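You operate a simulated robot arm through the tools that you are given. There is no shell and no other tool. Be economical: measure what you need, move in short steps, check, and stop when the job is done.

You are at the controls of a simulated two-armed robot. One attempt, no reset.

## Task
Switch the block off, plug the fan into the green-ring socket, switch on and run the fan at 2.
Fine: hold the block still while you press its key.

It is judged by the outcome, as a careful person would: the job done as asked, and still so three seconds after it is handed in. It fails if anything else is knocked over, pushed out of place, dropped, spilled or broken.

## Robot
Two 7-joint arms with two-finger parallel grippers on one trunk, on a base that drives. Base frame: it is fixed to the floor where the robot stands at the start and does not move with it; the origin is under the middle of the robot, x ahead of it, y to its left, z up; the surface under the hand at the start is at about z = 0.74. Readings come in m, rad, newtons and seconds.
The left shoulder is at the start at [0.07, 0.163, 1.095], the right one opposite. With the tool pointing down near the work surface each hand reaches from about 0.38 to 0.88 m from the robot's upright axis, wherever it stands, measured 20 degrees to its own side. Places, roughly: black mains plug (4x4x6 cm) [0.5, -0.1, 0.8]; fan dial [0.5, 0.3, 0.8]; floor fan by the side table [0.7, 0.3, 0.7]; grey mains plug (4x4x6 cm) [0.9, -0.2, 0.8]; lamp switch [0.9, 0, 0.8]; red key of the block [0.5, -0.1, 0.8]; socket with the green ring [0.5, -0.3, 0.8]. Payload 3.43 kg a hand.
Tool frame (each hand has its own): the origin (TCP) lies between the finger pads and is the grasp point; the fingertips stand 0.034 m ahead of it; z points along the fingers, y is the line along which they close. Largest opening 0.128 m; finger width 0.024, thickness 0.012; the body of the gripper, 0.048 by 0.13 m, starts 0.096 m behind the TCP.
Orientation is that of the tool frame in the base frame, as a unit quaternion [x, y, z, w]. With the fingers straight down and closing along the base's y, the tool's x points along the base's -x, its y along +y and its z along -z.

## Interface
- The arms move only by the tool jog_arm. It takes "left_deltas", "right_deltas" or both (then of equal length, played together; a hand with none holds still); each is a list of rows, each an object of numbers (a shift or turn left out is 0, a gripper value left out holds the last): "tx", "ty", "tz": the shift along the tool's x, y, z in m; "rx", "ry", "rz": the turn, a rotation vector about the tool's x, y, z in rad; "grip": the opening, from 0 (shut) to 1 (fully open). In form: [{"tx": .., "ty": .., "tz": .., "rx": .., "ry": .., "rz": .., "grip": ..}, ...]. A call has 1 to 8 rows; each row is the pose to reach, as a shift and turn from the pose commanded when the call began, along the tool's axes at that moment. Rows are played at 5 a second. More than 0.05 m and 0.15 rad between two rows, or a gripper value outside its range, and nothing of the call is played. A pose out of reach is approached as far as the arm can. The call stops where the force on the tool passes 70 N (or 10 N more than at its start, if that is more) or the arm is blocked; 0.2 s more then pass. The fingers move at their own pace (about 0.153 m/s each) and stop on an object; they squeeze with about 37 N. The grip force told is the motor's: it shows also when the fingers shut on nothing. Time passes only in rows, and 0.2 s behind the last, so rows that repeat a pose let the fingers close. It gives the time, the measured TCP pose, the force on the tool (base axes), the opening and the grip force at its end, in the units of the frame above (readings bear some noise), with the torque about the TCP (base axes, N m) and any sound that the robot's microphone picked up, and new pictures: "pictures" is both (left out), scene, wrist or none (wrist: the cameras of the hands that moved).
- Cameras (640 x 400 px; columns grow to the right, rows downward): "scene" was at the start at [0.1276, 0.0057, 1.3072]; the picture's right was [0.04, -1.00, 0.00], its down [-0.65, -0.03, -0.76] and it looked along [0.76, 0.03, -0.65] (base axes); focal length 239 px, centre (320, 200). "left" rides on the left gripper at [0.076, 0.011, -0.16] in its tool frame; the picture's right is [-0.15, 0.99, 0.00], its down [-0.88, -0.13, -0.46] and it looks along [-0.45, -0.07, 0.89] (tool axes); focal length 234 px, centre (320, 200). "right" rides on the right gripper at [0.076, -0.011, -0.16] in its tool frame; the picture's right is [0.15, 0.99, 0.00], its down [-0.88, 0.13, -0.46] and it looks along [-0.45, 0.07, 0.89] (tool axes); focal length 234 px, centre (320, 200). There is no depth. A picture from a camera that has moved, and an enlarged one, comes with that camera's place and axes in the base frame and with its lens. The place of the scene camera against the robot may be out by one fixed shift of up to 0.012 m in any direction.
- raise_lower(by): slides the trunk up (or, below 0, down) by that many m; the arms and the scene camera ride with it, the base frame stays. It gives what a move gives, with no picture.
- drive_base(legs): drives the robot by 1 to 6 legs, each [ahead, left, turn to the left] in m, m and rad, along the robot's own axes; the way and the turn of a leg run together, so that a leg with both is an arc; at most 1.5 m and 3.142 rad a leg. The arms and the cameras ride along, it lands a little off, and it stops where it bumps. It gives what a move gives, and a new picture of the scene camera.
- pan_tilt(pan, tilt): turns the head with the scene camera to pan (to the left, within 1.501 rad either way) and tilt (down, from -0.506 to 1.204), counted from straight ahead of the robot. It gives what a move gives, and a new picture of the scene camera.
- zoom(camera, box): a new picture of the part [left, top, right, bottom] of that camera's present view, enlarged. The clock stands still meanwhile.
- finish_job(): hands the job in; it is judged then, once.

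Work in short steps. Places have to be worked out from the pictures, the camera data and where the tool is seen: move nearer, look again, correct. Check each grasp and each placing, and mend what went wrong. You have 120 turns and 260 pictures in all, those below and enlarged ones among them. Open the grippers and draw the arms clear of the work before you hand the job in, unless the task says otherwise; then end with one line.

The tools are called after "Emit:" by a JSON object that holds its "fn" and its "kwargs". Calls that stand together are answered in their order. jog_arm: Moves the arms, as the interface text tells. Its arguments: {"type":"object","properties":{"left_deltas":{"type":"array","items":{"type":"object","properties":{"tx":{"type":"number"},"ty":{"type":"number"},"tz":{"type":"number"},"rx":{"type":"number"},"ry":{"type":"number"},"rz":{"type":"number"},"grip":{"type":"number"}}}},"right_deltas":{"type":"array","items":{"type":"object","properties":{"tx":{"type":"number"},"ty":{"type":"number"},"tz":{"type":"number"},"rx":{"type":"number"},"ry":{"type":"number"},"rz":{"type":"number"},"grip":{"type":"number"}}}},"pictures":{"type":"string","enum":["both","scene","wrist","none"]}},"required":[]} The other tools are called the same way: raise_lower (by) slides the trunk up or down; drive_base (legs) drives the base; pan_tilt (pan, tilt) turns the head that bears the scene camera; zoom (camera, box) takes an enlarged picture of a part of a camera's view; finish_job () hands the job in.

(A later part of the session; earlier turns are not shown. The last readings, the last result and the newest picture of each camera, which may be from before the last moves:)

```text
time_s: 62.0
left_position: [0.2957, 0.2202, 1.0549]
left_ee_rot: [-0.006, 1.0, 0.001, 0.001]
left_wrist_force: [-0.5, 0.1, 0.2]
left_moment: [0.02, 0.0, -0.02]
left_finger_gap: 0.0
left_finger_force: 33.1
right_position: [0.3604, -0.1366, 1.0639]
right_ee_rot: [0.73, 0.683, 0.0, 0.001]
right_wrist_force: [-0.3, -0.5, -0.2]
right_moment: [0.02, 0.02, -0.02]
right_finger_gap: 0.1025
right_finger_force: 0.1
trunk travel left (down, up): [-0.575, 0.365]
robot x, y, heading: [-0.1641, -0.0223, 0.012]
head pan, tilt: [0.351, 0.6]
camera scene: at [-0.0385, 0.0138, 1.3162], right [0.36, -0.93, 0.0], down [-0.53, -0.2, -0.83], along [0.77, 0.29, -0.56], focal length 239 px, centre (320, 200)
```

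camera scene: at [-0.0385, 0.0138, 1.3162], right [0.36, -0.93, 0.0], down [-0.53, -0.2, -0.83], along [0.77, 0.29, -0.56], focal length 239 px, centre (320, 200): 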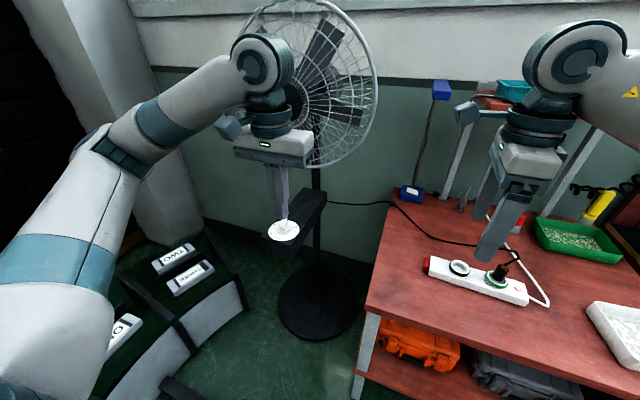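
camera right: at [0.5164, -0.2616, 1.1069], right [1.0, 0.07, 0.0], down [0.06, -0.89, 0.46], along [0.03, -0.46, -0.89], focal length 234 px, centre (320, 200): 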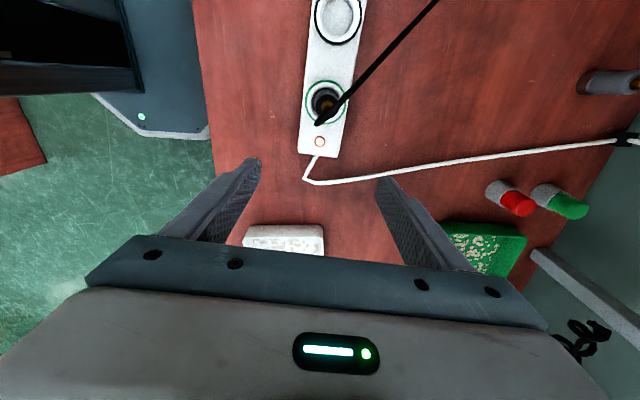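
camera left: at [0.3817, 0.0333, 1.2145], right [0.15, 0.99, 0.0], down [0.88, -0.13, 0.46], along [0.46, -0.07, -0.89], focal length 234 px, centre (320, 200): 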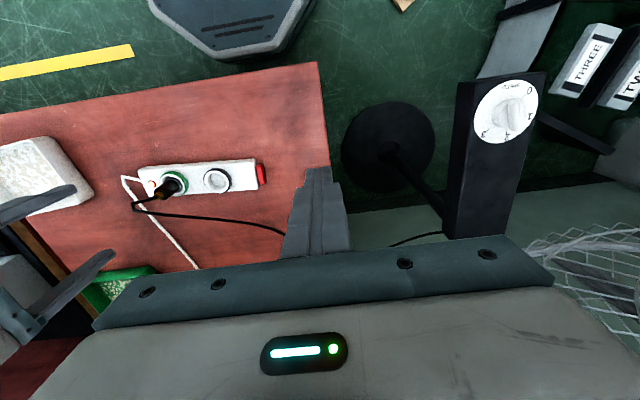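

The base is well placed. I'll bring the left hand to a leaned pose above the dial, wrist toward the robot, fingers open.

Emit:
{"fn": "jog_arm", "kwargs": {"left_deltas": [{"tx": -0.022, "ty": 0.0124, "tz": 0.0, "rx": -0.03, "ry": -0.058, "rz": -0.1175, "grip": 0.55}, {"tx": -0.044, "ty": 0.025, "tz": 0.01, "rx": -0.06, "ry": -0.115, "rz": -0.235}, {"tx": -0.066, "ty": 0.037, "tz": 0.03, "rx": -0.09, "ry": -0.173, "rz": -0.3525}, {"tx": -0.088, "ty": 0.05, "tz": 0.05, "rx": -0.12, "ry": -0.23, "rz": -0.47}, {"tx": -0.11, "ty": 0.062, "tz": 0.075, "rx": -0.15, "ry": -0.288, "rz": -0.5875}, {"tx": -0.132, "ty": 0.075, "tz": 0.1, "rx": -0.18, "ry": -0.346, "rz": -0.705}, {"tx": -0.154, "ty": 0.087, "tz": 0.13, "rx": -0.21, "ry": -0.403, "rz": -0.8225}, {"tx": -0.176, "ty": 0.0995, "tz": 0.155, "rx": -0.24, "ry": -0.461, "rz": -0.94}], "pictures": "both"}}

Emit:
{"fn": "zoom", "kwargs": {"camera": "left", "box": [220, 60, 420, 220]}}

```text
time_s: 63.8
left_position: [0.4737, 0.3196, 0.8992]
left_ee_rot: [-0.454, 0.856, 0.115, 0.221]
left_wrist_force: [1.1, 0.4, 0.9]
left_moment: [0.01, 0.0, 0.02]
left_finger_gap: 0.0705
left_finger_force: 0.0
right_position: [0.3602, -0.1365, 1.065]
right_ee_rot: [0.731, 0.683, 0.0, 0.0]
right_wrist_force: [0.3, 0.2, -0.2]
right_moment: [0.01, 0.05, 0.01]
right_finger_gap: 0.1024
right_finger_force: 0.1
trunk travel left (down, up): [-0.575, 0.365]
robot x, y, heading: [-0.1672, -0.0195, 0.014]
head pan, tilt: [0.351, 0.6]
camera scene: at [-0.0376, 0.014, 1.3161], right [0.36, -0.93, 0.0], down [-0.53, -0.2, -0.82], along [0.77, 0.29, -0.57], focal length 239 px, centre (320, 200)
camera left: at [0.3834, 0.2071, 1.0028], right [-0.75, 0.66, 0.07], down [0.42, 0.38, 0.82], along [0.52, 0.64, -0.56], focal length 234 px, centre (320, 200)
```

scene: 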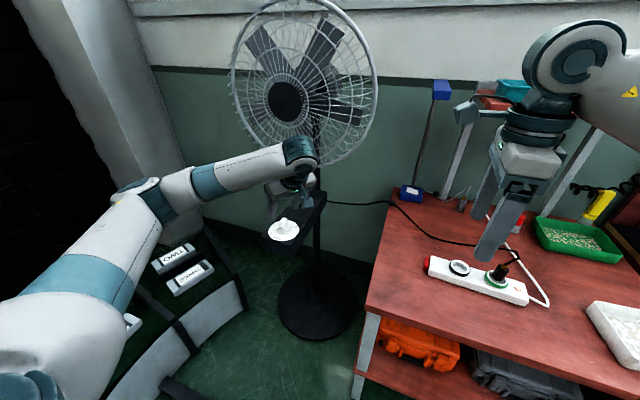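
left: 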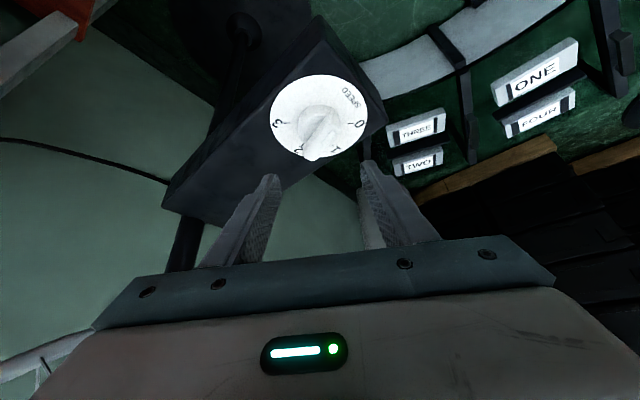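

```text
2.50 times, centred on (320, 140) of left
camera zoom: at [0.3834, 0.2071, 1.0028], right [-0.75, 0.66, 0.07], down [0.42, 0.38, 0.82], along [0.52, 0.64, -0.56], focal length 585 px, centre (320, 350)
```

zoom: 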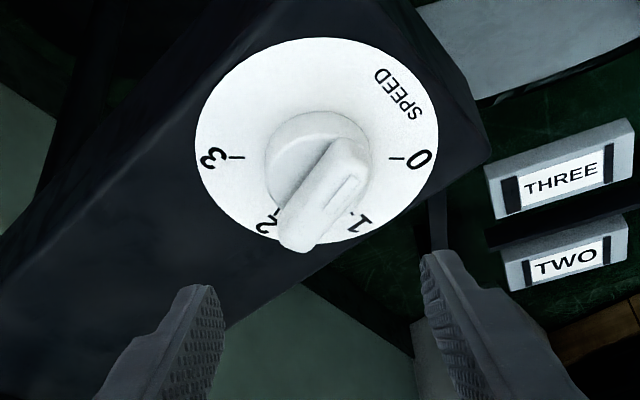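

The hand reached this pose without touching anything, and the knob is centred between the fingers. I'll descend to the round part of the knob and close on it.

Emit:
{"fn": "jog_arm", "kwargs": {"left_deltas": [{"tx": 0.015, "ty": 0.0015, "tz": 0.0266}, {"tx": 0.03, "ty": 0.003, "tz": 0.0532}, {"tx": 0.03, "ty": 0.003, "tz": 0.0532, "grip": 0.2}, {"tx": 0.03, "ty": 0.003, "tz": 0.0532, "grip": 0.2}], "pictures": "none"}}

Emit:
{"fn": "zoom", "kwargs": {"camera": "left", "box": [240, 80, 400, 220]}}

```text
time_s: 64.8
left_position: [0.4713, 0.322, 0.8396]
left_ee_rot: [-0.452, 0.857, 0.115, 0.22]
left_wrist_force: [-5.0, -0.6, -9.8]
left_moment: [-0.11, -0.52, 0.07]
left_finger_gap: 0.0436
left_finger_force: 44.7
right_position: [0.3601, -0.1363, 1.0648]
right_ee_rot: [0.73, 0.683, 0.0, 0.0]
right_wrist_force: [0.1, -0.2, -0.4]
right_moment: [-0.01, 0.02, 0.02]
right_finger_gap: 0.1023
right_finger_force: 0.0
trunk travel left (down, up): [-0.575, 0.365]
robot x, y, heading: [-0.164, -0.0212, 0.01]
head pan, tilt: [0.351, 0.6]
```

```text
2.86 times, centred on (320, 150) of left
camera zoom: at [0.38, 0.2097, 0.9415], right [-0.74, 0.66, 0.07], down [0.42, 0.38, 0.82], along [0.52, 0.64, -0.56], focal length 669 px, centre (320, 343)
```

zoom: 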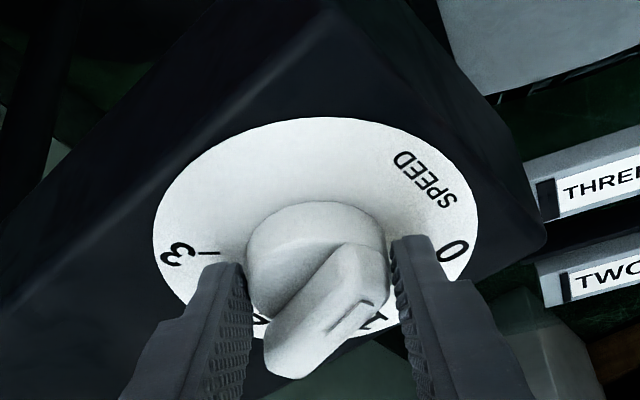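

The knob's round base is gripped at 43.6 mm. I'll turn about 68° clockwise around the dial axis.

Emit:
{"fn": "jog_arm", "kwargs": {"left_deltas": [{"tx": -0.0002, "ty": 0.0024, "tz": 0.0001, "rx": 0.071, "rz": 0.13}, {"tx": -0.0006, "ty": 0.0048, "tz": 0.0003, "rx": 0.142, "rz": 0.26}, {"tx": -0.0014, "ty": 0.0071, "tz": 0.0008, "rx": 0.213, "rz": 0.39}, {"tx": -0.0025, "ty": 0.0092, "tz": 0.0014, "rx": 0.284, "rz": 0.52}, {"tx": -0.0038, "ty": 0.0111, "tz": 0.0021, "rx": 0.355, "rz": 0.65}, {"tx": -0.0054, "ty": 0.0128, "tz": 0.003, "rx": 0.426, "rz": 0.78}, {"tx": -0.0072, "ty": 0.0141, "tz": 0.0039, "rx": 0.497, "rz": 0.91}, {"tx": -0.0091, "ty": 0.0152, "tz": 0.005, "rx": 0.568, "rz": 1.04}], "pictures": "none"}}

Emit:
{"fn": "zoom", "kwargs": {"camera": "left", "box": [240, 80, 400, 220]}}

```text
time_s: 66.5
left_position: [0.464, 0.336, 0.8397]
left_ee_rot: [0.105, 0.963, -0.027, 0.248]
left_wrist_force: [21.8, -15.8, -5.3]
left_moment: [-0.9, -0.45, -0.18]
left_finger_gap: 0.0437
left_finger_force: 45.2
right_position: [0.363, -0.139, 1.0636]
right_ee_rot: [0.731, 0.683, -0.002, -0.001]
right_wrist_force: [-0.3, 0.0, 0.1]
right_moment: [0.0, -0.01, -0.01]
right_finger_gap: 0.1025
right_finger_force: 0.0
trunk travel left (down, up): [-0.575, 0.365]
robot x, y, heading: [-0.1652, -0.0192, 0.011]
head pan, tilt: [0.351, 0.6]
```

```text
2.86 times, centred on (320, 150) of left
camera zoom: at [0.3273, 0.3771, 0.9414], right [0.34, 0.94, 0.07], down [0.51, -0.25, 0.82], along [0.79, -0.24, -0.56], focal length 669 px, centre (320, 343)
```

zoom: 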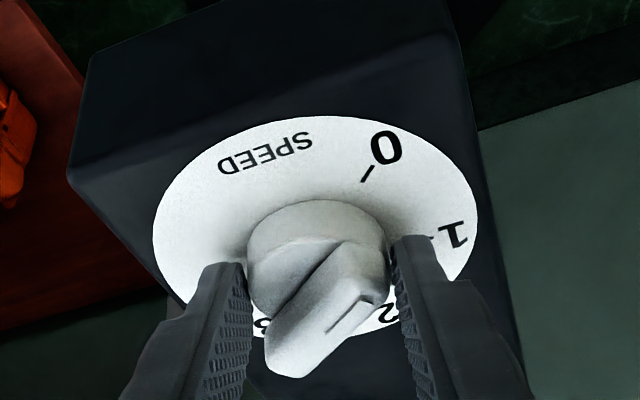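

The knob turned with the hand, and the stripe end is now just past 0. I'll open, swing the hand back around the knob, and grip again.

Emit:
{"fn": "jog_arm", "kwargs": {"left_deltas": [{"grip": 0.6}, {"grip": 0.6}], "pictures": "scene"}}

Emit:
{"fn": "jog_arm", "kwargs": {"left_deltas": [{"tx": -0.0002, "ty": -0.0024, "tz": 0.0001, "rx": -0.071, "rz": -0.13}, {"tx": -0.0006, "ty": -0.0048, "tz": 0.0003, "rx": -0.142, "rz": -0.26}, {"tx": -0.0014, "ty": -0.0071, "tz": 0.0008, "rx": -0.213, "rz": -0.39}, {"tx": -0.0025, "ty": -0.0092, "tz": 0.0014, "rx": -0.284, "rz": -0.52}, {"tx": -0.0038, "ty": -0.0111, "tz": 0.0021, "rx": -0.355, "rz": -0.65}, {"tx": -0.0054, "ty": -0.0128, "tz": 0.003, "rx": -0.426, "rz": -0.78}, {"tx": -0.0072, "ty": -0.0141, "tz": 0.0039, "rx": -0.497, "rz": -0.91}, {"tx": -0.0091, "ty": -0.0152, "tz": 0.005, "rx": -0.568, "rz": -1.04}], "pictures": "scene"}}

Emit:
{"fn": "zoom", "kwargs": {"camera": "left", "box": [240, 80, 400, 220]}}

```text
time_s: 67.2
left_position: [0.4616, 0.338, 0.8392]
left_ee_rot: [0.104, 0.963, -0.026, 0.247]
left_wrist_force: [-0.6, -0.3, -0.2]
left_moment: [-0.02, 0.01, -0.01]
left_finger_gap: 0.0766
left_finger_force: 0.1
right_position: [0.3597, -0.1362, 1.0666]
right_ee_rot: [0.73, 0.683, 0.0, 0.0]
right_wrist_force: [0.6, 0.1, -0.1]
right_moment: [0.0, 0.01, 0.01]
right_finger_gap: 0.1024
right_finger_force: 0.0
trunk travel left (down, up): [-0.575, 0.365]
robot x, y, heading: [-0.1676, -0.0181, 0.013]
head pan, tilt: [0.351, 0.6]
camera scene: at [-0.0386, 0.0138, 1.3162], right [0.36, -0.93, 0.0], down [-0.53, -0.2, -0.82], along [0.77, 0.29, -0.57], focal length 239 px, centre (320, 200)
```

scene: 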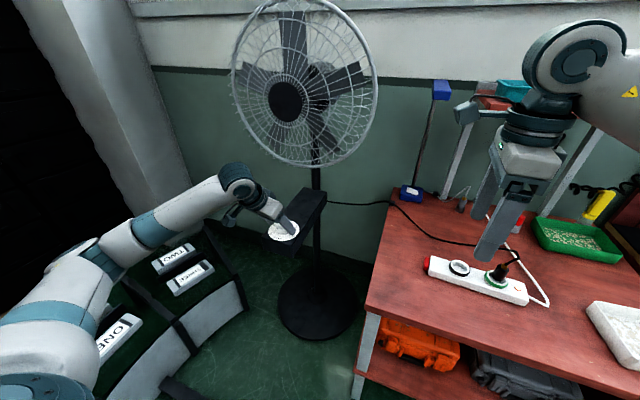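

```text
time_s: 69.0
left_position: [0.4696, 0.3219, 0.8405]
left_ee_rot: [-0.454, 0.856, 0.115, 0.22]
left_wrist_force: [0.0, 0.4, 0.4]
left_moment: [0.01, -0.01, 0.02]
left_finger_gap: 0.0767
left_finger_force: 0.0
right_position: [0.3601, -0.1379, 1.0664]
right_ee_rot: [0.731, 0.682, 0.0, 0.0]
right_wrist_force: [-0.6, 0.1, 0.1]
right_moment: [0.02, 0.01, 0.02]
right_finger_gap: 0.1026
right_finger_force: 0.0
trunk travel left (down, up): [-0.575, 0.365]
robot x, y, heading: [-0.1662, -0.0216, 0.013]
head pan, tilt: [0.351, 0.6]
camera scene: at [-0.0385, 0.0135, 1.3161], right [0.36, -0.93, 0.0], down [-0.53, -0.2, -0.82], along [0.77, 0.29, -0.57], focal length 239 px, centre (320, 200)
```

scene: 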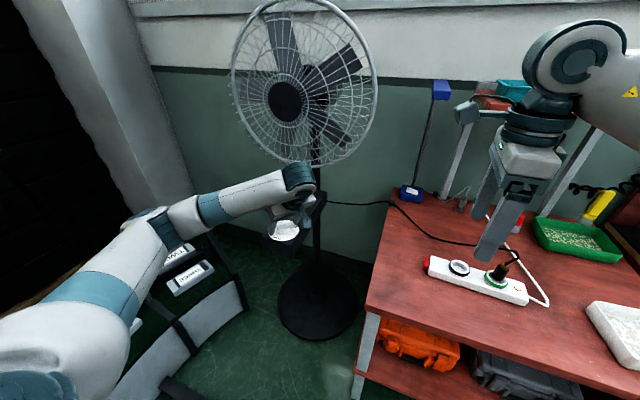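

```text
2.86 times, centred on (320, 150) of left
camera zoom: at [0.3788, 0.2094, 0.943], right [-0.75, 0.66, 0.07], down [0.42, 0.38, 0.82], along [0.52, 0.64, -0.56], focal length 669 px, centre (320, 343)
```

zoom: 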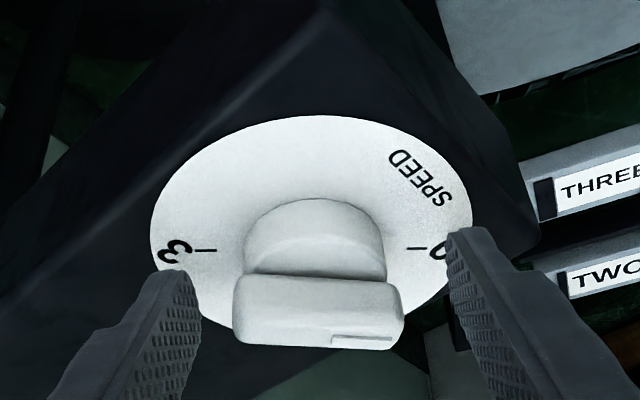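

The blades have now moved between pictures. I'll take a few quick successive looks at the fan with the hand held still, to see whether it's turning.

Emit:
{"fn": "jog_arm", "kwargs": {"left_deltas": [{"grip": 0.6}], "pictures": "none"}}

Emit:
{"fn": "zoom", "kwargs": {"camera": "scene", "box": [220, 0, 390, 180]}}

Emit:
{"fn": "jog_arm", "kwargs": {"left_deltas": [{"grip": 0.6}], "pictures": "none"}}

Emit:
{"fn": "zoom", "kwargs": {"camera": "scene", "box": [220, 0, 390, 180]}}

```text
time_s: 69.3
left_position: [0.4686, 0.3213, 0.8402]
left_ee_rot: [-0.452, 0.856, 0.114, 0.221]
left_wrist_force: [-1.2, 0.6, -0.5]
left_moment: [-0.02, -0.01, 0.01]
left_finger_gap: 0.0766
left_finger_force: 0.0
right_position: [0.3596, -0.1383, 1.0659]
right_ee_rot: [0.731, 0.682, 0.001, 0.001]
right_wrist_force: [0.4, 0.5, -0.1]
right_moment: [0.01, -0.03, 0.04]
right_finger_gap: 0.1024
right_finger_force: 0.1
trunk travel left (down, up): [-0.575, 0.365]
robot x, y, heading: [-0.1635, -0.0197, 0.01]
head pan, tilt: [0.351, 0.6]
```

```text
2.22 times, centred on (305, 90) of scene
camera zoom: at [-0.0386, 0.0137, 1.3162], right [0.36, -0.93, 0.0], down [-0.53, -0.2, -0.82], along [0.77, 0.29, -0.57], focal length 532 px, centre (353, 444)
```

zoom: 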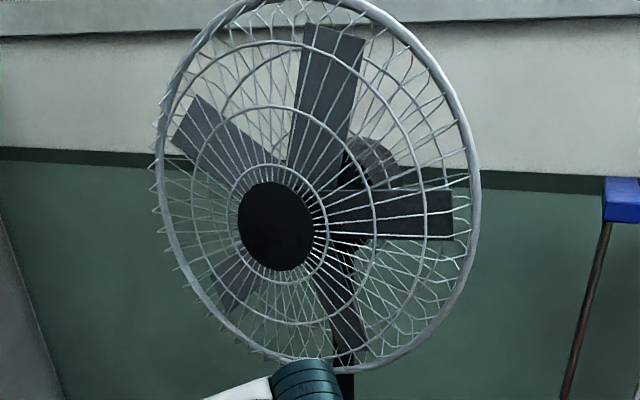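

```text
time_s: 69.8
left_position: [0.4678, 0.3231, 0.84]
left_ee_rot: [-0.451, 0.857, 0.114, 0.222]
left_wrist_force: [-0.2, -0.5, -0.5]
left_moment: [0.01, -0.04, 0.01]
left_finger_gap: 0.0768
left_finger_force: 0.0
right_position: [0.3607, -0.1384, 1.0649]
right_ee_rot: [0.731, 0.683, 0.0, 0.001]
right_wrist_force: [0.3, -0.1, -0.6]
right_moment: [0.03, -0.05, 0.04]
right_finger_gap: 0.1022
right_finger_force: 0.1
trunk travel left (down, up): [-0.575, 0.365]
robot x, y, heading: [-0.1678, -0.0184, 0.011]
head pan, tilt: [0.351, 0.6]
```

```text
2.22 times, centred on (305, 90) of scene
camera zoom: at [-0.0387, 0.0139, 1.3162], right [0.36, -0.93, 0.0], down [-0.53, -0.2, -0.82], along [0.77, 0.29, -0.57], focal length 532 px, centre (353, 444)
```

zoom: 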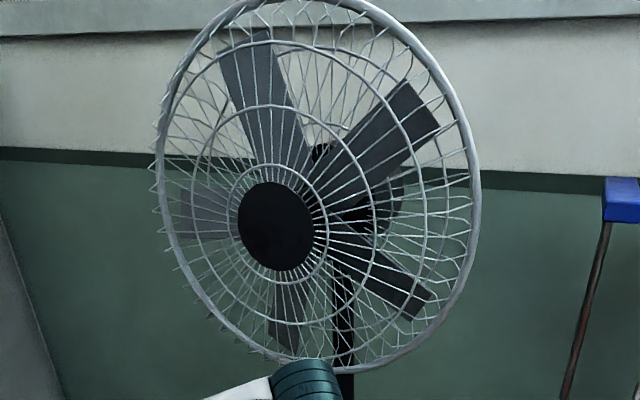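

The fan is now spinning, and the bar lies with its far end at 3 and its stripe end at 0. To learn how the dial really maps, I'll re-grip at an angle that clears the bar and try turning a bit further clockwise.

Emit:
{"fn": "jog_arm", "kwargs": {"left_deltas": [{"tx": -0.0001, "ty": 0.0021, "tz": 0.0001, "rx": 0.062, "rz": 0.114}, {"tx": -0.0005, "ty": 0.0042, "tz": 0.0003, "rx": 0.125, "rz": 0.228}, {"tx": -0.0011, "ty": 0.0062, "tz": 0.0006, "rx": 0.187, "rz": 0.342}, {"tx": -0.0019, "ty": 0.0081, "tz": 0.001, "rx": 0.249, "rz": 0.457}, {"tx": -0.0029, "ty": 0.0099, "tz": 0.0016, "rx": 0.311, "rz": 0.571}, {"tx": -0.0042, "ty": 0.0115, "tz": 0.0023, "rx": 0.376, "rz": 0.689}, {"tx": -0.0042, "ty": 0.0115, "tz": 0.0023, "rx": 0.376, "rz": 0.689, "grip": 0.2}, {"tx": -0.0042, "ty": 0.0115, "tz": 0.0023, "rx": 0.376, "rz": 0.689, "grip": 0.2}], "pictures": "none"}}

Emit:
{"fn": "zoom", "kwargs": {"camera": "left", "box": [240, 80, 400, 220]}}

```text
time_s: 71.5
left_position: [0.4627, 0.3293, 0.8403]
left_ee_rot: [-0.088, 0.964, 0.023, 0.249]
left_wrist_force: [0.1, -12.0, -1.3]
left_moment: [-0.41, -0.29, -0.17]
left_finger_gap: 0.0515
left_finger_force: 45.1
right_position: [0.3598, -0.1393, 1.0655]
right_ee_rot: [0.731, 0.683, 0.001, -0.001]
right_wrist_force: [0.3, 0.1, 0.3]
right_moment: [0.03, -0.02, 0.0]
right_finger_gap: 0.1022
right_finger_force: 0.0
trunk travel left (down, up): [-0.575, 0.365]
robot x, y, heading: [-0.1648, -0.0196, 0.01]
head pan, tilt: [0.351, 0.6]
```

```text
2.86 times, centred on (320, 150) of left
camera zoom: at [0.3187, 0.3145, 0.9431], right [-0.05, 1.0, 0.07], down [0.56, -0.03, 0.82], along [0.82, 0.08, -0.56], focal length 669 px, centre (320, 343)
```

zoom: 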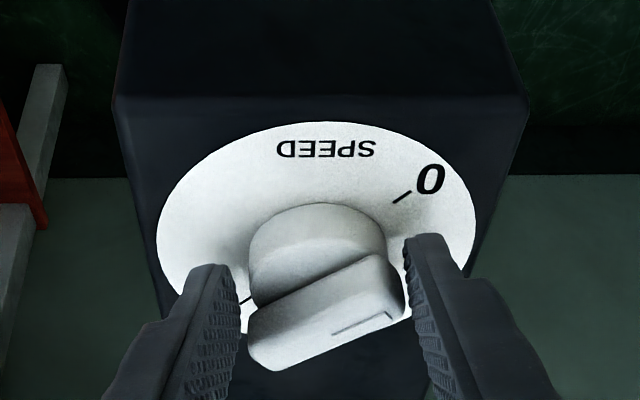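

The fingers hold across the bar's corners. I'll turn 34° clockwise and see whether the knob follows or meets a stop.

Emit:
{"fn": "jog_arm", "kwargs": {"left_deltas": [{"tx": -0.0002, "ty": 0.0024, "tz": 0.0001, "rx": 0.071, "rz": 0.13}, {"tx": -0.0006, "ty": 0.0048, "tz": 0.0003, "rx": 0.142, "rz": 0.26}, {"tx": -0.0014, "ty": 0.0071, "tz": 0.0008, "rx": 0.213, "rz": 0.39}, {"tx": -0.0025, "ty": 0.0092, "tz": 0.0014, "rx": 0.284, "rz": 0.52}], "pictures": "none"}}

Emit:
{"fn": "zoom", "kwargs": {"camera": "left", "box": [240, 80, 400, 220]}}

Emit:
{"fn": "zoom", "kwargs": {"camera": "scene", "box": [220, 0, 390, 180]}}

```text
time_s: 72.5
left_position: [0.4627, 0.3396, 0.8416]
left_ee_rot: [0.197, 0.948, -0.05, 0.244]
left_wrist_force: [0.5, -19.9, -2.0]
left_moment: [-1.17, -0.87, -0.28]
left_finger_gap: 0.0518
left_finger_force: 44.9
right_position: [0.3591, -0.1391, 1.0654]
right_ee_rot: [0.731, 0.682, 0.001, -0.001]
right_wrist_force: [0.3, -0.1, 0.3]
right_moment: [-0.02, -0.02, 0.0]
right_finger_gap: 0.1023
right_finger_force: 0.1
trunk travel left (down, up): [-0.575, 0.365]
robot x, y, heading: [-0.1594, -0.021, 0.016]
head pan, tilt: [0.351, 0.6]
```

```text
2.86 times, centred on (320, 150) of left
camera zoom: at [0.3359, 0.406, 0.9434], right [0.51, 0.86, 0.07], down [0.45, -0.34, 0.82], along [0.73, -0.39, -0.56], focal length 669 px, centre (320, 343)
```

zoom: 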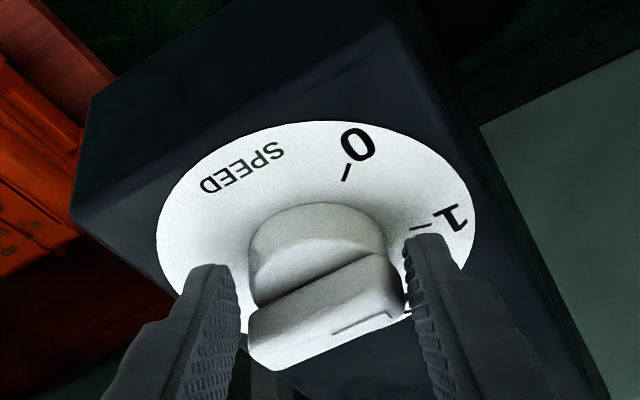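

```text
2.22 times, centred on (305, 90) of scene
camera zoom: at [-0.0386, 0.0116, 1.3161], right [0.36, -0.93, 0.0], down [-0.53, -0.2, -0.83], along [0.77, 0.29, -0.56], focal length 532 px, centre (353, 444)
```

zoom: 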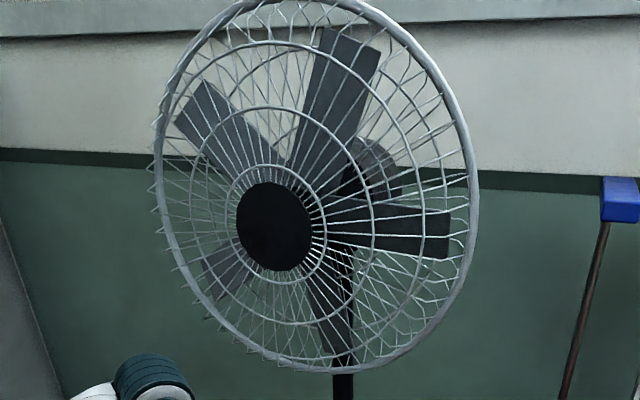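

The knob followed freely, so there's no stop there. The stripe is now between 0 and 1. I'll sample the blades at short intervals to estimate the speed at this setting.

Emit:
{"fn": "jog_arm", "kwargs": {"left_deltas": [{"grip": 0.2}], "pictures": "none"}}

Emit:
{"fn": "zoom", "kwargs": {"camera": "scene", "box": [220, 0, 390, 180]}}

Emit:
{"fn": "jog_arm", "kwargs": {"left_deltas": [{"grip": 0.2}, {"grip": 0.2}], "pictures": "none"}}

Emit:
{"fn": "zoom", "kwargs": {"camera": "scene", "box": [220, 0, 390, 180]}}

Emit:
{"fn": "jog_arm", "kwargs": {"left_deltas": [{"grip": 0.2}, {"grip": 0.2}, {"grip": 0.2}], "pictures": "none"}}

Emit:
{"fn": "zoom", "kwargs": {"camera": "scene", "box": [220, 0, 390, 180]}}

```text
time_s: 73.0
left_position: [0.4625, 0.3394, 0.8409]
left_ee_rot: [0.197, 0.949, -0.049, 0.243]
left_wrist_force: [0.4, -22.6, -3.5]
left_moment: [-1.45, -0.63, -0.34]
left_finger_gap: 0.0516
left_finger_force: 45.0
right_position: [0.3588, -0.1386, 1.0649]
right_ee_rot: [0.731, 0.682, 0.0, -0.001]
right_wrist_force: [-0.2, -0.3, -0.4]
right_moment: [-0.02, -0.01, 0.0]
right_finger_gap: 0.1023
right_finger_force: 0.1
trunk travel left (down, up): [-0.575, 0.365]
robot x, y, heading: [-0.163, -0.022, 0.013]
head pan, tilt: [0.351, 0.6]
```

```text
2.22 times, centred on (305, 90) of scene
camera zoom: at [-0.0384, 0.0114, 1.3162], right [0.36, -0.93, 0.0], down [-0.53, -0.2, -0.83], along [0.77, 0.29, -0.56], focal length 532 px, centre (353, 444)
```

zoom: 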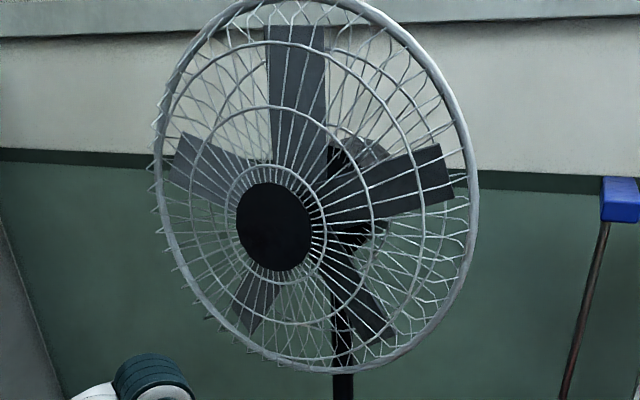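

```text
time_s: 73.5
left_position: [0.4623, 0.3383, 0.841]
left_ee_rot: [0.197, 0.949, -0.05, 0.243]
left_wrist_force: [0.4, -23.9, -3.1]
left_moment: [-1.2, -0.46, -0.36]
left_finger_gap: 0.0515
left_finger_force: 45.4
right_position: [0.3602, -0.1395, 1.0648]
right_ee_rot: [0.731, 0.683, -0.001, -0.002]
right_wrist_force: [1.2, -0.5, -0.4]
right_moment: [0.02, 0.02, 0.01]
right_finger_gap: 0.1022
right_finger_force: 0.0
trunk travel left (down, up): [-0.575, 0.365]
robot x, y, heading: [-0.1658, -0.0183, 0.009]
head pan, tilt: [0.351, 0.6]
```

```text
2.22 times, centred on (305, 90) of scene
camera zoom: at [-0.0383, 0.0112, 1.3162], right [0.36, -0.93, 0.0], down [-0.53, -0.2, -0.83], along [0.77, 0.3, -0.56], focal length 532 px, centre (353, 444)
```

zoom: 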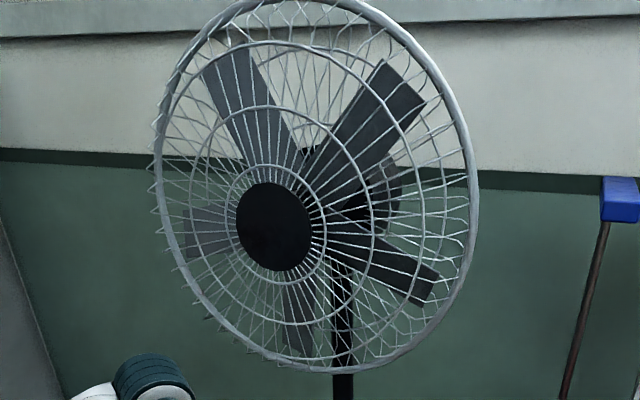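

```text
time_s: 74.3
left_position: [0.4626, 0.3385, 0.8409]
left_ee_rot: [0.197, 0.948, -0.05, 0.243]
left_wrist_force: [-0.3, -26.5, -5.3]
left_moment: [-0.7, -0.34, -0.4]
left_finger_gap: 0.0516
left_finger_force: 45.1
right_position: [0.3599, -0.1394, 1.0665]
right_ee_rot: [0.731, 0.682, 0.0, -0.002]
right_wrist_force: [0.6, 0.6, 0.5]
right_moment: [0.02, 0.01, 0.02]
right_finger_gap: 0.1022
right_finger_force: 0.2
trunk travel left (down, up): [-0.575, 0.365]
robot x, y, heading: [-0.164, -0.0198, 0.013]
head pan, tilt: [0.351, 0.6]
```

```text
2.22 times, centred on (305, 90) of scene
camera zoom: at [-0.0382, 0.011, 1.3162], right [0.36, -0.93, 0.0], down [-0.53, -0.2, -0.83], along [0.77, 0.3, -0.56], focal length 532 px, centre (353, 444)
```

zoom: 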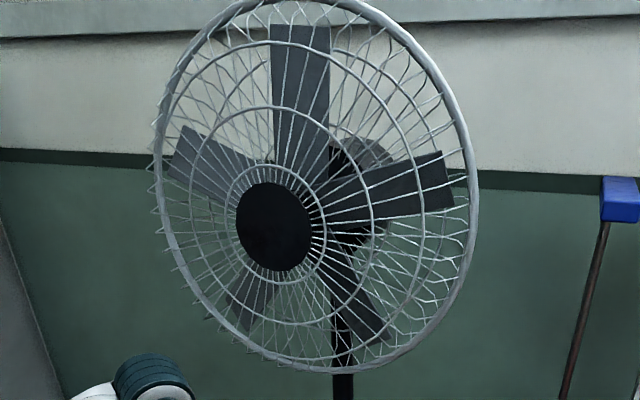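

The speeds fit a dial whose pointer is the stripe: slow just past 0 (stripe about 124°), faster at about 0.75 (stripe now about 90°), and off beyond 0. So the stripe must go to the "2" mark, another 75° clockwise. I'll open and start swinging back, shifting 3 mm to -y because the grip was pushing sideways.

Emit:
{"fn": "jog_arm", "kwargs": {"left_deltas": [{"grip": 0.65}, {"grip": 0.65, "tx": -0.001, "ty": -0.0028, "tz": 0.0006}, {"tx": -0.0012, "ty": -0.0052, "tz": 0.0007, "rx": -0.071, "rz": -0.13}, {"tx": -0.0016, "ty": -0.0076, "tz": 0.0009, "rx": -0.142, "rz": -0.26}, {"tx": -0.0024, "ty": -0.0098, "tz": 0.0014, "rx": -0.213, "rz": -0.39}, {"tx": -0.0035, "ty": -0.0119, "tz": 0.0019, "rx": -0.284, "rz": -0.52}, {"tx": -0.0048, "ty": -0.0139, "tz": 0.0027, "rx": -0.355, "rz": -0.65}, {"tx": -0.0063, "ty": -0.0155, "tz": 0.0035, "rx": -0.426, "rz": -0.78}], "pictures": "wrist"}}

Emit:
{"fn": "zoom", "kwargs": {"camera": "left", "box": [240, 80, 400, 220]}}

```text
time_s: 76.2
left_position: [0.4631, 0.3236, 0.8396]
left_ee_rot: [-0.232, 0.94, 0.058, 0.243]
left_wrist_force: [-0.6, 0.2, -0.5]
left_moment: [0.02, 0.0, 0.03]
left_finger_gap: 0.083
left_finger_force: 0.1
right_position: [0.36, -0.1375, 1.0639]
right_ee_rot: [0.731, 0.683, -0.001, -0.001]
right_wrist_force: [-0.6, -0.3, 0.3]
right_moment: [0.0, -0.01, 0.02]
right_finger_gap: 0.1024
right_finger_force: 0.0
trunk travel left (down, up): [-0.575, 0.365]
robot x, y, heading: [-0.1626, -0.0201, 0.011]
head pan, tilt: [0.351, 0.6]
camera left: at [0.3317, 0.2663, 0.9418], right [-0.35, 0.94, 0.07], down [0.55, 0.14, 0.82], along [0.76, 0.32, -0.56], focal length 234 px, centre (320, 200)
```

left: 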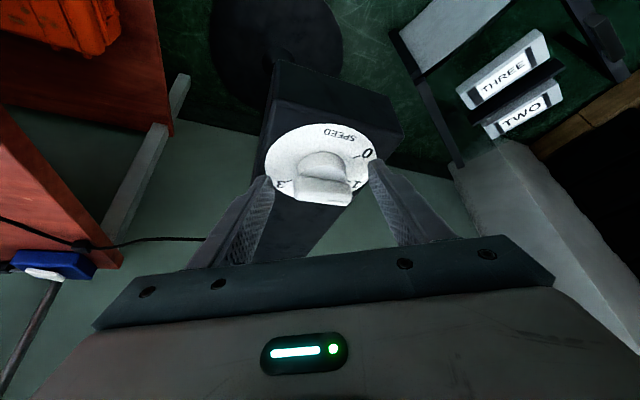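

```text
2.86 times, centred on (320, 150) of left
camera zoom: at [0.3317, 0.2663, 0.9418], right [-0.35, 0.94, 0.07], down [0.55, 0.14, 0.82], along [0.76, 0.32, -0.56], focal length 669 px, centre (320, 343)
```

zoom: 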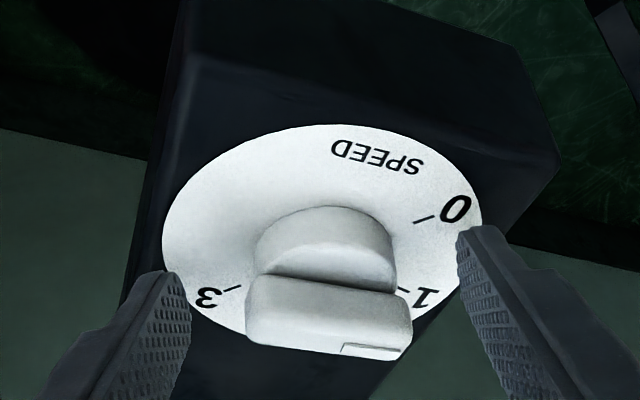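

The knob is well centred and the stripe is at about 91°. I'll swing another 32° back, then close on the round base.

Emit:
{"fn": "jog_arm", "kwargs": {"left_deltas": [{"tx": -0.0001, "ty": -0.0023, "tz": 0.0001, "rx": -0.067, "rz": -0.123}, {"tx": -0.0006, "ty": -0.0045, "tz": 0.0003, "rx": -0.134, "rz": -0.246}, {"tx": -0.0012, "ty": -0.0066, "tz": 0.0007, "rx": -0.201, "rz": -0.369}, {"tx": -0.0022, "ty": -0.0087, "tz": 0.0012, "rx": -0.268, "rz": -0.492}, {"tx": -0.0022, "ty": -0.0087, "tz": 0.0012, "rx": -0.268, "rz": -0.492, "grip": 0.2}, {"tx": -0.0022, "ty": -0.0087, "tz": 0.0012, "rx": -0.268, "rz": -0.492, "grip": 0.2}], "pictures": "none"}}

Emit:
{"fn": "zoom", "kwargs": {"camera": "left", "box": [240, 80, 400, 220]}}

```text
time_s: 77.5
left_position: [0.47, 0.3183, 0.8408]
left_ee_rot: [-0.484, 0.839, 0.122, 0.216]
left_wrist_force: [-2.9, 0.4, -1.2]
left_moment: [0.86, -0.42, 0.02]
left_finger_gap: 0.0434
left_finger_force: 45.0
right_position: [0.3591, -0.137, 1.0661]
right_ee_rot: [0.731, 0.683, -0.001, 0.0]
right_wrist_force: [0.5, 0.0, -0.1]
right_moment: [-0.01, -0.02, 0.0]
right_finger_gap: 0.1026
right_finger_force: 0.1
trunk travel left (down, up): [-0.575, 0.365]
robot x, y, heading: [-0.1665, -0.0198, 0.016]
head pan, tilt: [0.351, 0.6]
```

```text
2.86 times, centred on (320, 150) of left
camera zoom: at [0.3875, 0.2, 0.9433], right [-0.79, 0.61, 0.07], down [0.39, 0.41, 0.82], along [0.47, 0.68, -0.56], focal length 669 px, centre (320, 343)
```

zoom: 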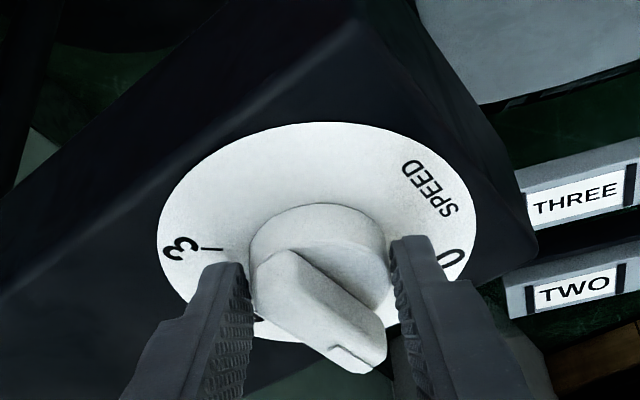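

The base is gripped at 43.4 mm with little side force. I'll turn clockwise 68°, then check.

Emit:
{"fn": "jog_arm", "kwargs": {"left_deltas": [{"tx": -0.0002, "ty": 0.0024, "tz": 0.0001, "rx": 0.071, "rz": 0.13}, {"tx": -0.0006, "ty": 0.0048, "tz": 0.0003, "rx": 0.142, "rz": 0.26}, {"tx": -0.0014, "ty": 0.0071, "tz": 0.0008, "rx": 0.213, "rz": 0.39}, {"tx": -0.0025, "ty": 0.0092, "tz": 0.0014, "rx": 0.284, "rz": 0.52}, {"tx": -0.0038, "ty": 0.0111, "tz": 0.0021, "rx": 0.355, "rz": 0.65}, {"tx": -0.0054, "ty": 0.0128, "tz": 0.003, "rx": 0.426, "rz": 0.78}, {"tx": -0.0072, "ty": 0.0141, "tz": 0.0039, "rx": 0.497, "rz": 0.91}, {"tx": -0.0091, "ty": 0.0152, "tz": 0.005, "rx": 0.568, "rz": 1.04}], "pictures": "none"}}

Emit:
{"fn": "zoom", "kwargs": {"camera": "left", "box": [240, 80, 400, 220]}}

```text
time_s: 79.3
left_position: [0.4578, 0.3341, 0.8409]
left_ee_rot: [0.07, 0.966, -0.019, 0.248]
left_wrist_force: [-21.7, -3.7, 0.6]
left_moment: [0.57, 0.09, 2.05]
left_finger_gap: 0.0474
left_finger_force: 44.7
right_position: [0.3569, -0.1369, 1.0664]
right_ee_rot: [0.73, 0.683, 0.001, 0.001]
right_wrist_force: [1.0, 0.1, -0.1]
right_moment: [-0.05, 0.02, -0.01]
right_finger_gap: 0.1023
right_finger_force: 0.0
trunk travel left (down, up): [-0.575, 0.365]
robot x, y, heading: [-0.1646, -0.0215, 0.017]
head pan, tilt: [0.351, 0.6]
```

```text
2.86 times, centred on (320, 150) of left
camera zoom: at [0.3192, 0.3659, 0.9431], right [0.27, 0.96, 0.07], down [0.53, -0.21, 0.82], along [0.81, -0.19, -0.56], focal length 669 px, centre (320, 343)
```

zoom: 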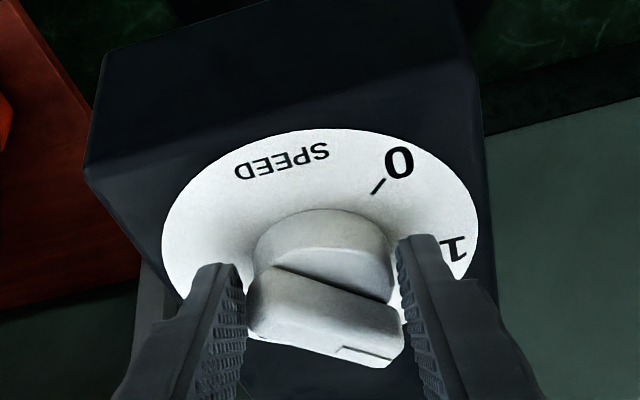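

This time the knob stopped and the fingers slipped, with 2 N·m of torque. The stripe is at about 45°, exactly 180° from where it began. So the knob's travel is 180°, which matches the printed span 0→3, and it began at the 0 stop. This should then be setting 3. I'll release it and measure the fan speed here.

Emit:
{"fn": "jog_arm", "kwargs": {"left_deltas": [{"grip": 0.65}, {"grip": 0.65}, {"grip": 0.65}, {"grip": 0.65}, {"grip": 0.65}], "pictures": "none"}}

Emit:
{"fn": "zoom", "kwargs": {"camera": "scene", "box": [220, 0, 390, 180]}}

Emit:
{"fn": "jog_arm", "kwargs": {"left_deltas": [{"grip": 0.65}], "pictures": "none"}}

Emit:
{"fn": "zoom", "kwargs": {"camera": "scene", "box": [220, 0, 390, 180]}}

Emit:
{"fn": "jog_arm", "kwargs": {"left_deltas": [{"grip": 0.65}, {"grip": 0.65}], "pictures": "none"}}

Emit:
{"fn": "zoom", "kwargs": {"camera": "scene", "box": [220, 0, 390, 180]}}

Emit:
{"fn": "zoom", "kwargs": {"camera": "left", "box": [240, 80, 400, 220]}}

```text
time_s: 80.5
left_position: [0.4628, 0.3345, 0.8411]
left_ee_rot: [0.069, 0.966, -0.018, 0.249]
left_wrist_force: [-0.6, 0.3, 0.4]
left_moment: [-0.01, -0.01, 0.02]
left_finger_gap: 0.0831
left_finger_force: 0.1
right_position: [0.3597, -0.1379, 1.0647]
right_ee_rot: [0.73, 0.683, -0.001, 0.0]
right_wrist_force: [-1.1, 0.7, -0.2]
right_moment: [-0.03, 0.06, -0.01]
right_finger_gap: 0.1025
right_finger_force: 0.0
trunk travel left (down, up): [-0.575, 0.365]
robot x, y, heading: [-0.1642, -0.017, 0.017]
head pan, tilt: [0.351, 0.6]
```

```text
2.22 times, centred on (305, 90) of scene
camera zoom: at [-0.0386, 0.014, 1.3162], right [0.36, -0.93, 0.0], down [-0.53, -0.2, -0.82], along [0.77, 0.29, -0.57], focal length 532 px, centre (353, 444)
```

zoom: 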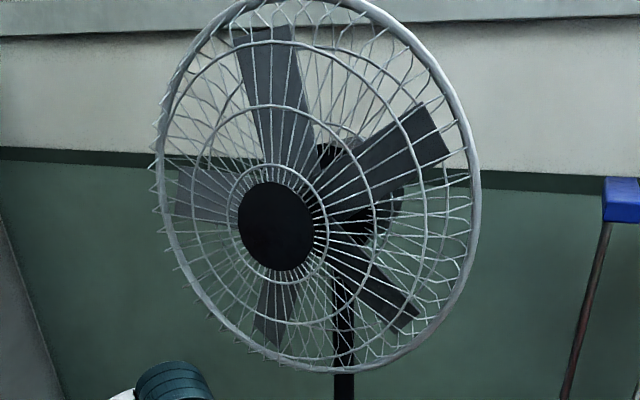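

```text
time_s: 81.0
left_position: [0.4634, 0.3339, 0.8406]
left_ee_rot: [0.07, 0.966, -0.018, 0.249]
left_wrist_force: [-0.4, 0.5, -0.3]
left_moment: [0.05, 0.03, 0.03]
left_finger_gap: 0.0832
left_finger_force: 0.2
right_position: [0.3592, -0.138, 1.0658]
right_ee_rot: [0.731, 0.683, 0.0, 0.0]
right_wrist_force: [-1.1, 0.2, 0.1]
right_moment: [0.02, 0.01, 0.01]
right_finger_gap: 0.1024
right_finger_force: 0.1
trunk travel left (down, up): [-0.575, 0.365]
robot x, y, heading: [-0.164, -0.0227, 0.01]
head pan, tilt: [0.351, 0.6]
```

```text
2.22 times, centred on (305, 90) of scene
camera zoom: at [-0.0387, 0.014, 1.3162], right [0.36, -0.93, 0.0], down [-0.53, -0.2, -0.82], along [0.77, 0.29, -0.57], focal length 532 px, centre (353, 444)
```

zoom: 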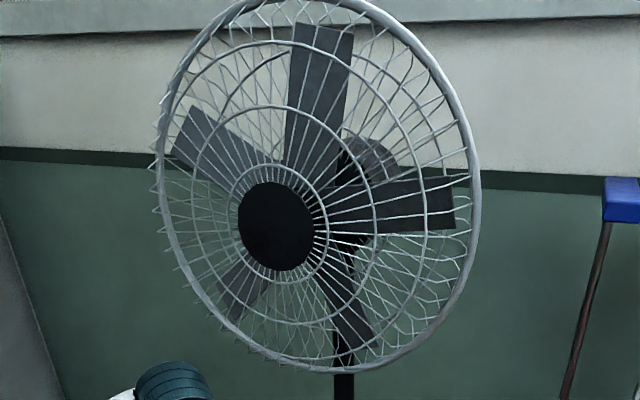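

```text
time_s: 81.5
left_position: [0.4626, 0.3358, 0.8405]
left_ee_rot: [0.069, 0.966, -0.017, 0.249]
left_wrist_force: [-0.2, 0.3, 0.0]
left_moment: [0.01, 0.0, -0.03]
left_finger_gap: 0.0832
left_finger_force: 0.1
right_position: [0.3597, -0.1379, 1.0667]
right_ee_rot: [0.731, 0.682, 0.0, 0.0]
right_wrist_force: [-0.1, 0.1, 0.0]
right_moment: [0.03, 0.01, 0.01]
right_finger_gap: 0.1025
right_finger_force: 0.0
trunk travel left (down, up): [-0.575, 0.365]
robot x, y, heading: [-0.1638, -0.02, 0.015]
head pan, tilt: [0.351, 0.6]
```

```text
2.22 times, centred on (305, 90) of scene
camera zoom: at [-0.0387, 0.014, 1.3162], right [0.36, -0.93, 0.0], down [-0.53, -0.2, -0.82], along [0.77, 0.29, -0.57], focal length 532 px, centre (353, 444)
```

zoom: 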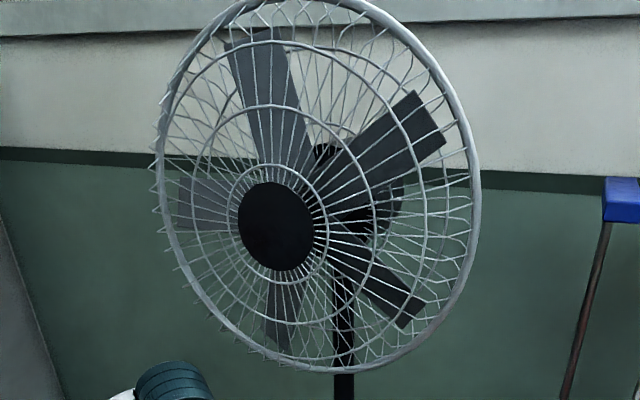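

```text
2.86 times, centred on (320, 150) of left
camera zoom: at [0.3221, 0.3662, 0.9427], right [0.27, 0.96, 0.07], down [0.53, -0.21, 0.82], along [0.81, -0.18, -0.56], focal length 669 px, centre (320, 343)
```

zoom: 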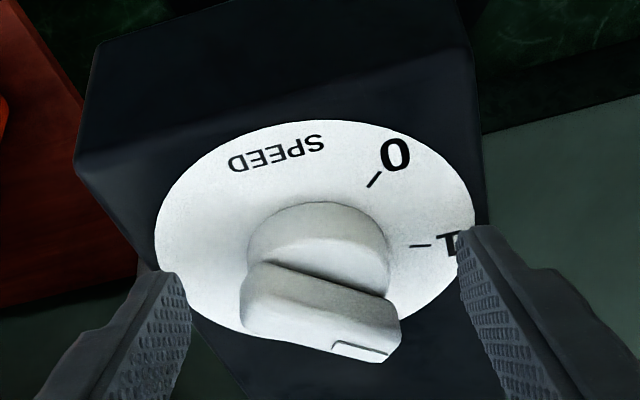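

The measured speeds are about 300°/s before and 420°/s at the stop. They agree with setting 3 at the stop, 2 at 60° back from it, and 0 at the starting stop. So "2" is 60° counter-clockwise from here, with the stripe at 105°. I'll swing 20° back and grip the round base.

Emit:
{"fn": "jog_arm", "kwargs": {"left_deltas": [{"tx": -0.0001, "ty": -0.002, "tz": 0.0001, "rx": -0.0575, "rz": -0.1054}, {"tx": -0.0004, "ty": -0.0039, "tz": 0.0002, "rx": -0.115, "rz": -0.2107}, {"tx": -0.0009, "ty": -0.0057, "tz": 0.0005, "rx": -0.1724, "rz": -0.316}, {"tx": -0.0009, "ty": -0.0057, "tz": 0.0005, "rx": -0.1724, "rz": -0.316, "grip": 0.2}, {"tx": -0.0009, "ty": -0.0057, "tz": 0.0005, "rx": -0.1724, "rz": -0.316, "grip": 0.2}], "pictures": "none"}}

Emit:
{"fn": "zoom", "kwargs": {"camera": "left", "box": [240, 80, 400, 220]}}

```text
time_s: 82.8
left_position: [0.4615, 0.3288, 0.8398]
left_ee_rot: [-0.106, 0.962, 0.026, 0.249]
left_wrist_force: [0.3, -0.3, -1.2]
left_moment: [0.39, -0.09, 0.07]
left_finger_gap: 0.0436
left_finger_force: 45.0
right_position: [0.3604, -0.1377, 1.0665]
right_ee_rot: [0.731, 0.682, 0.001, 0.0]
right_wrist_force: [-0.1, -0.3, -0.9]
right_moment: [0.01, -0.04, 0.0]
right_finger_gap: 0.1025
right_finger_force: 0.1
trunk travel left (down, up): [-0.575, 0.365]
robot x, y, heading: [-0.1643, -0.0202, 0.015]
head pan, tilt: [0.351, 0.6]
```

```text
2.86 times, centred on (320, 150) of left
camera zoom: at [0.3194, 0.3086, 0.9424], right [-0.09, 0.99, 0.07], down [0.57, -0.01, 0.82], along [0.82, 0.11, -0.56], focal length 669 px, centre (320, 343)
```

zoom: 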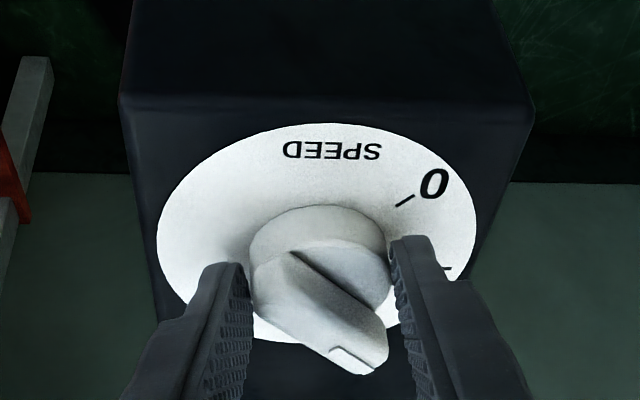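

The grip is clean with no side force. I'll turn counter-clockwise about 62°.

Emit:
{"fn": "jog_arm", "kwargs": {"left_deltas": [{"tx": -0.0001, "ty": -0.0022, "tz": 0.0001, "rx": -0.0647, "rz": -0.1185}, {"tx": -0.0005, "ty": -0.0043, "tz": 0.0003, "rx": -0.1293, "rz": -0.2371}, {"tx": -0.0012, "ty": -0.0064, "tz": 0.0006, "rx": -0.194, "rz": -0.3556}, {"tx": -0.002, "ty": -0.0084, "tz": 0.0011, "rx": -0.2587, "rz": -0.4741}, {"tx": -0.0031, "ty": -0.0102, "tz": 0.0017, "rx": -0.3233, "rz": -0.5927}, {"tx": -0.0044, "ty": -0.0118, "tz": 0.0024, "rx": -0.388, "rz": -0.7112}, {"tx": -0.0059, "ty": -0.0132, "tz": 0.0032, "rx": -0.4527, "rz": -0.8297}, {"tx": -0.0076, "ty": -0.0144, "tz": 0.0041, "rx": -0.5173, "rz": -0.9482}], "pictures": "none"}}

Emit:
{"fn": "zoom", "kwargs": {"camera": "left", "box": [240, 80, 400, 220]}}

```text
time_s: 84.5
left_position: [0.4736, 0.3173, 0.8416]
left_ee_rot: [-0.587, 0.771, 0.148, 0.198]
left_wrist_force: [-5.9, -2.4, -2.9]
left_moment: [0.61, 0.62, 0.08]
left_finger_gap: 0.0433
left_finger_force: 44.9
right_position: [0.3601, -0.1376, 1.0643]
right_ee_rot: [0.731, 0.682, 0.0, 0.001]
right_wrist_force: [0.7, 0.5, 0.4]
right_moment: [0.01, 0.02, 0.01]
right_finger_gap: 0.1025
right_finger_force: 0.0
trunk travel left (down, up): [-0.575, 0.365]
robot x, y, heading: [-0.1639, -0.0207, 0.009]
head pan, tilt: [0.351, 0.6]
```

```text
2.86 times, centred on (320, 150) of left
camera zoom: at [0.4241, 0.1818, 0.9432], right [-0.92, 0.39, 0.07], down [0.27, 0.5, 0.82], along [0.29, 0.77, -0.56], focal length 669 px, centre (320, 343)
```

zoom: 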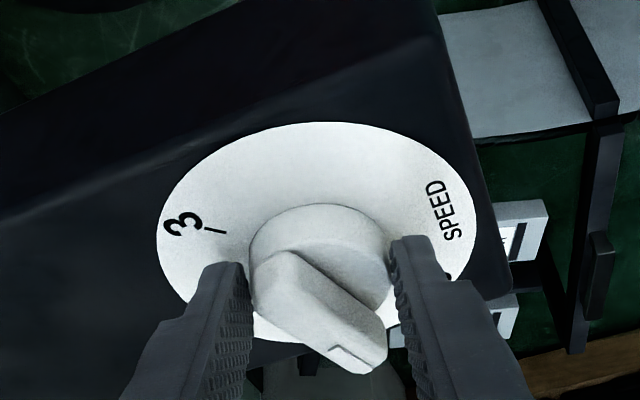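

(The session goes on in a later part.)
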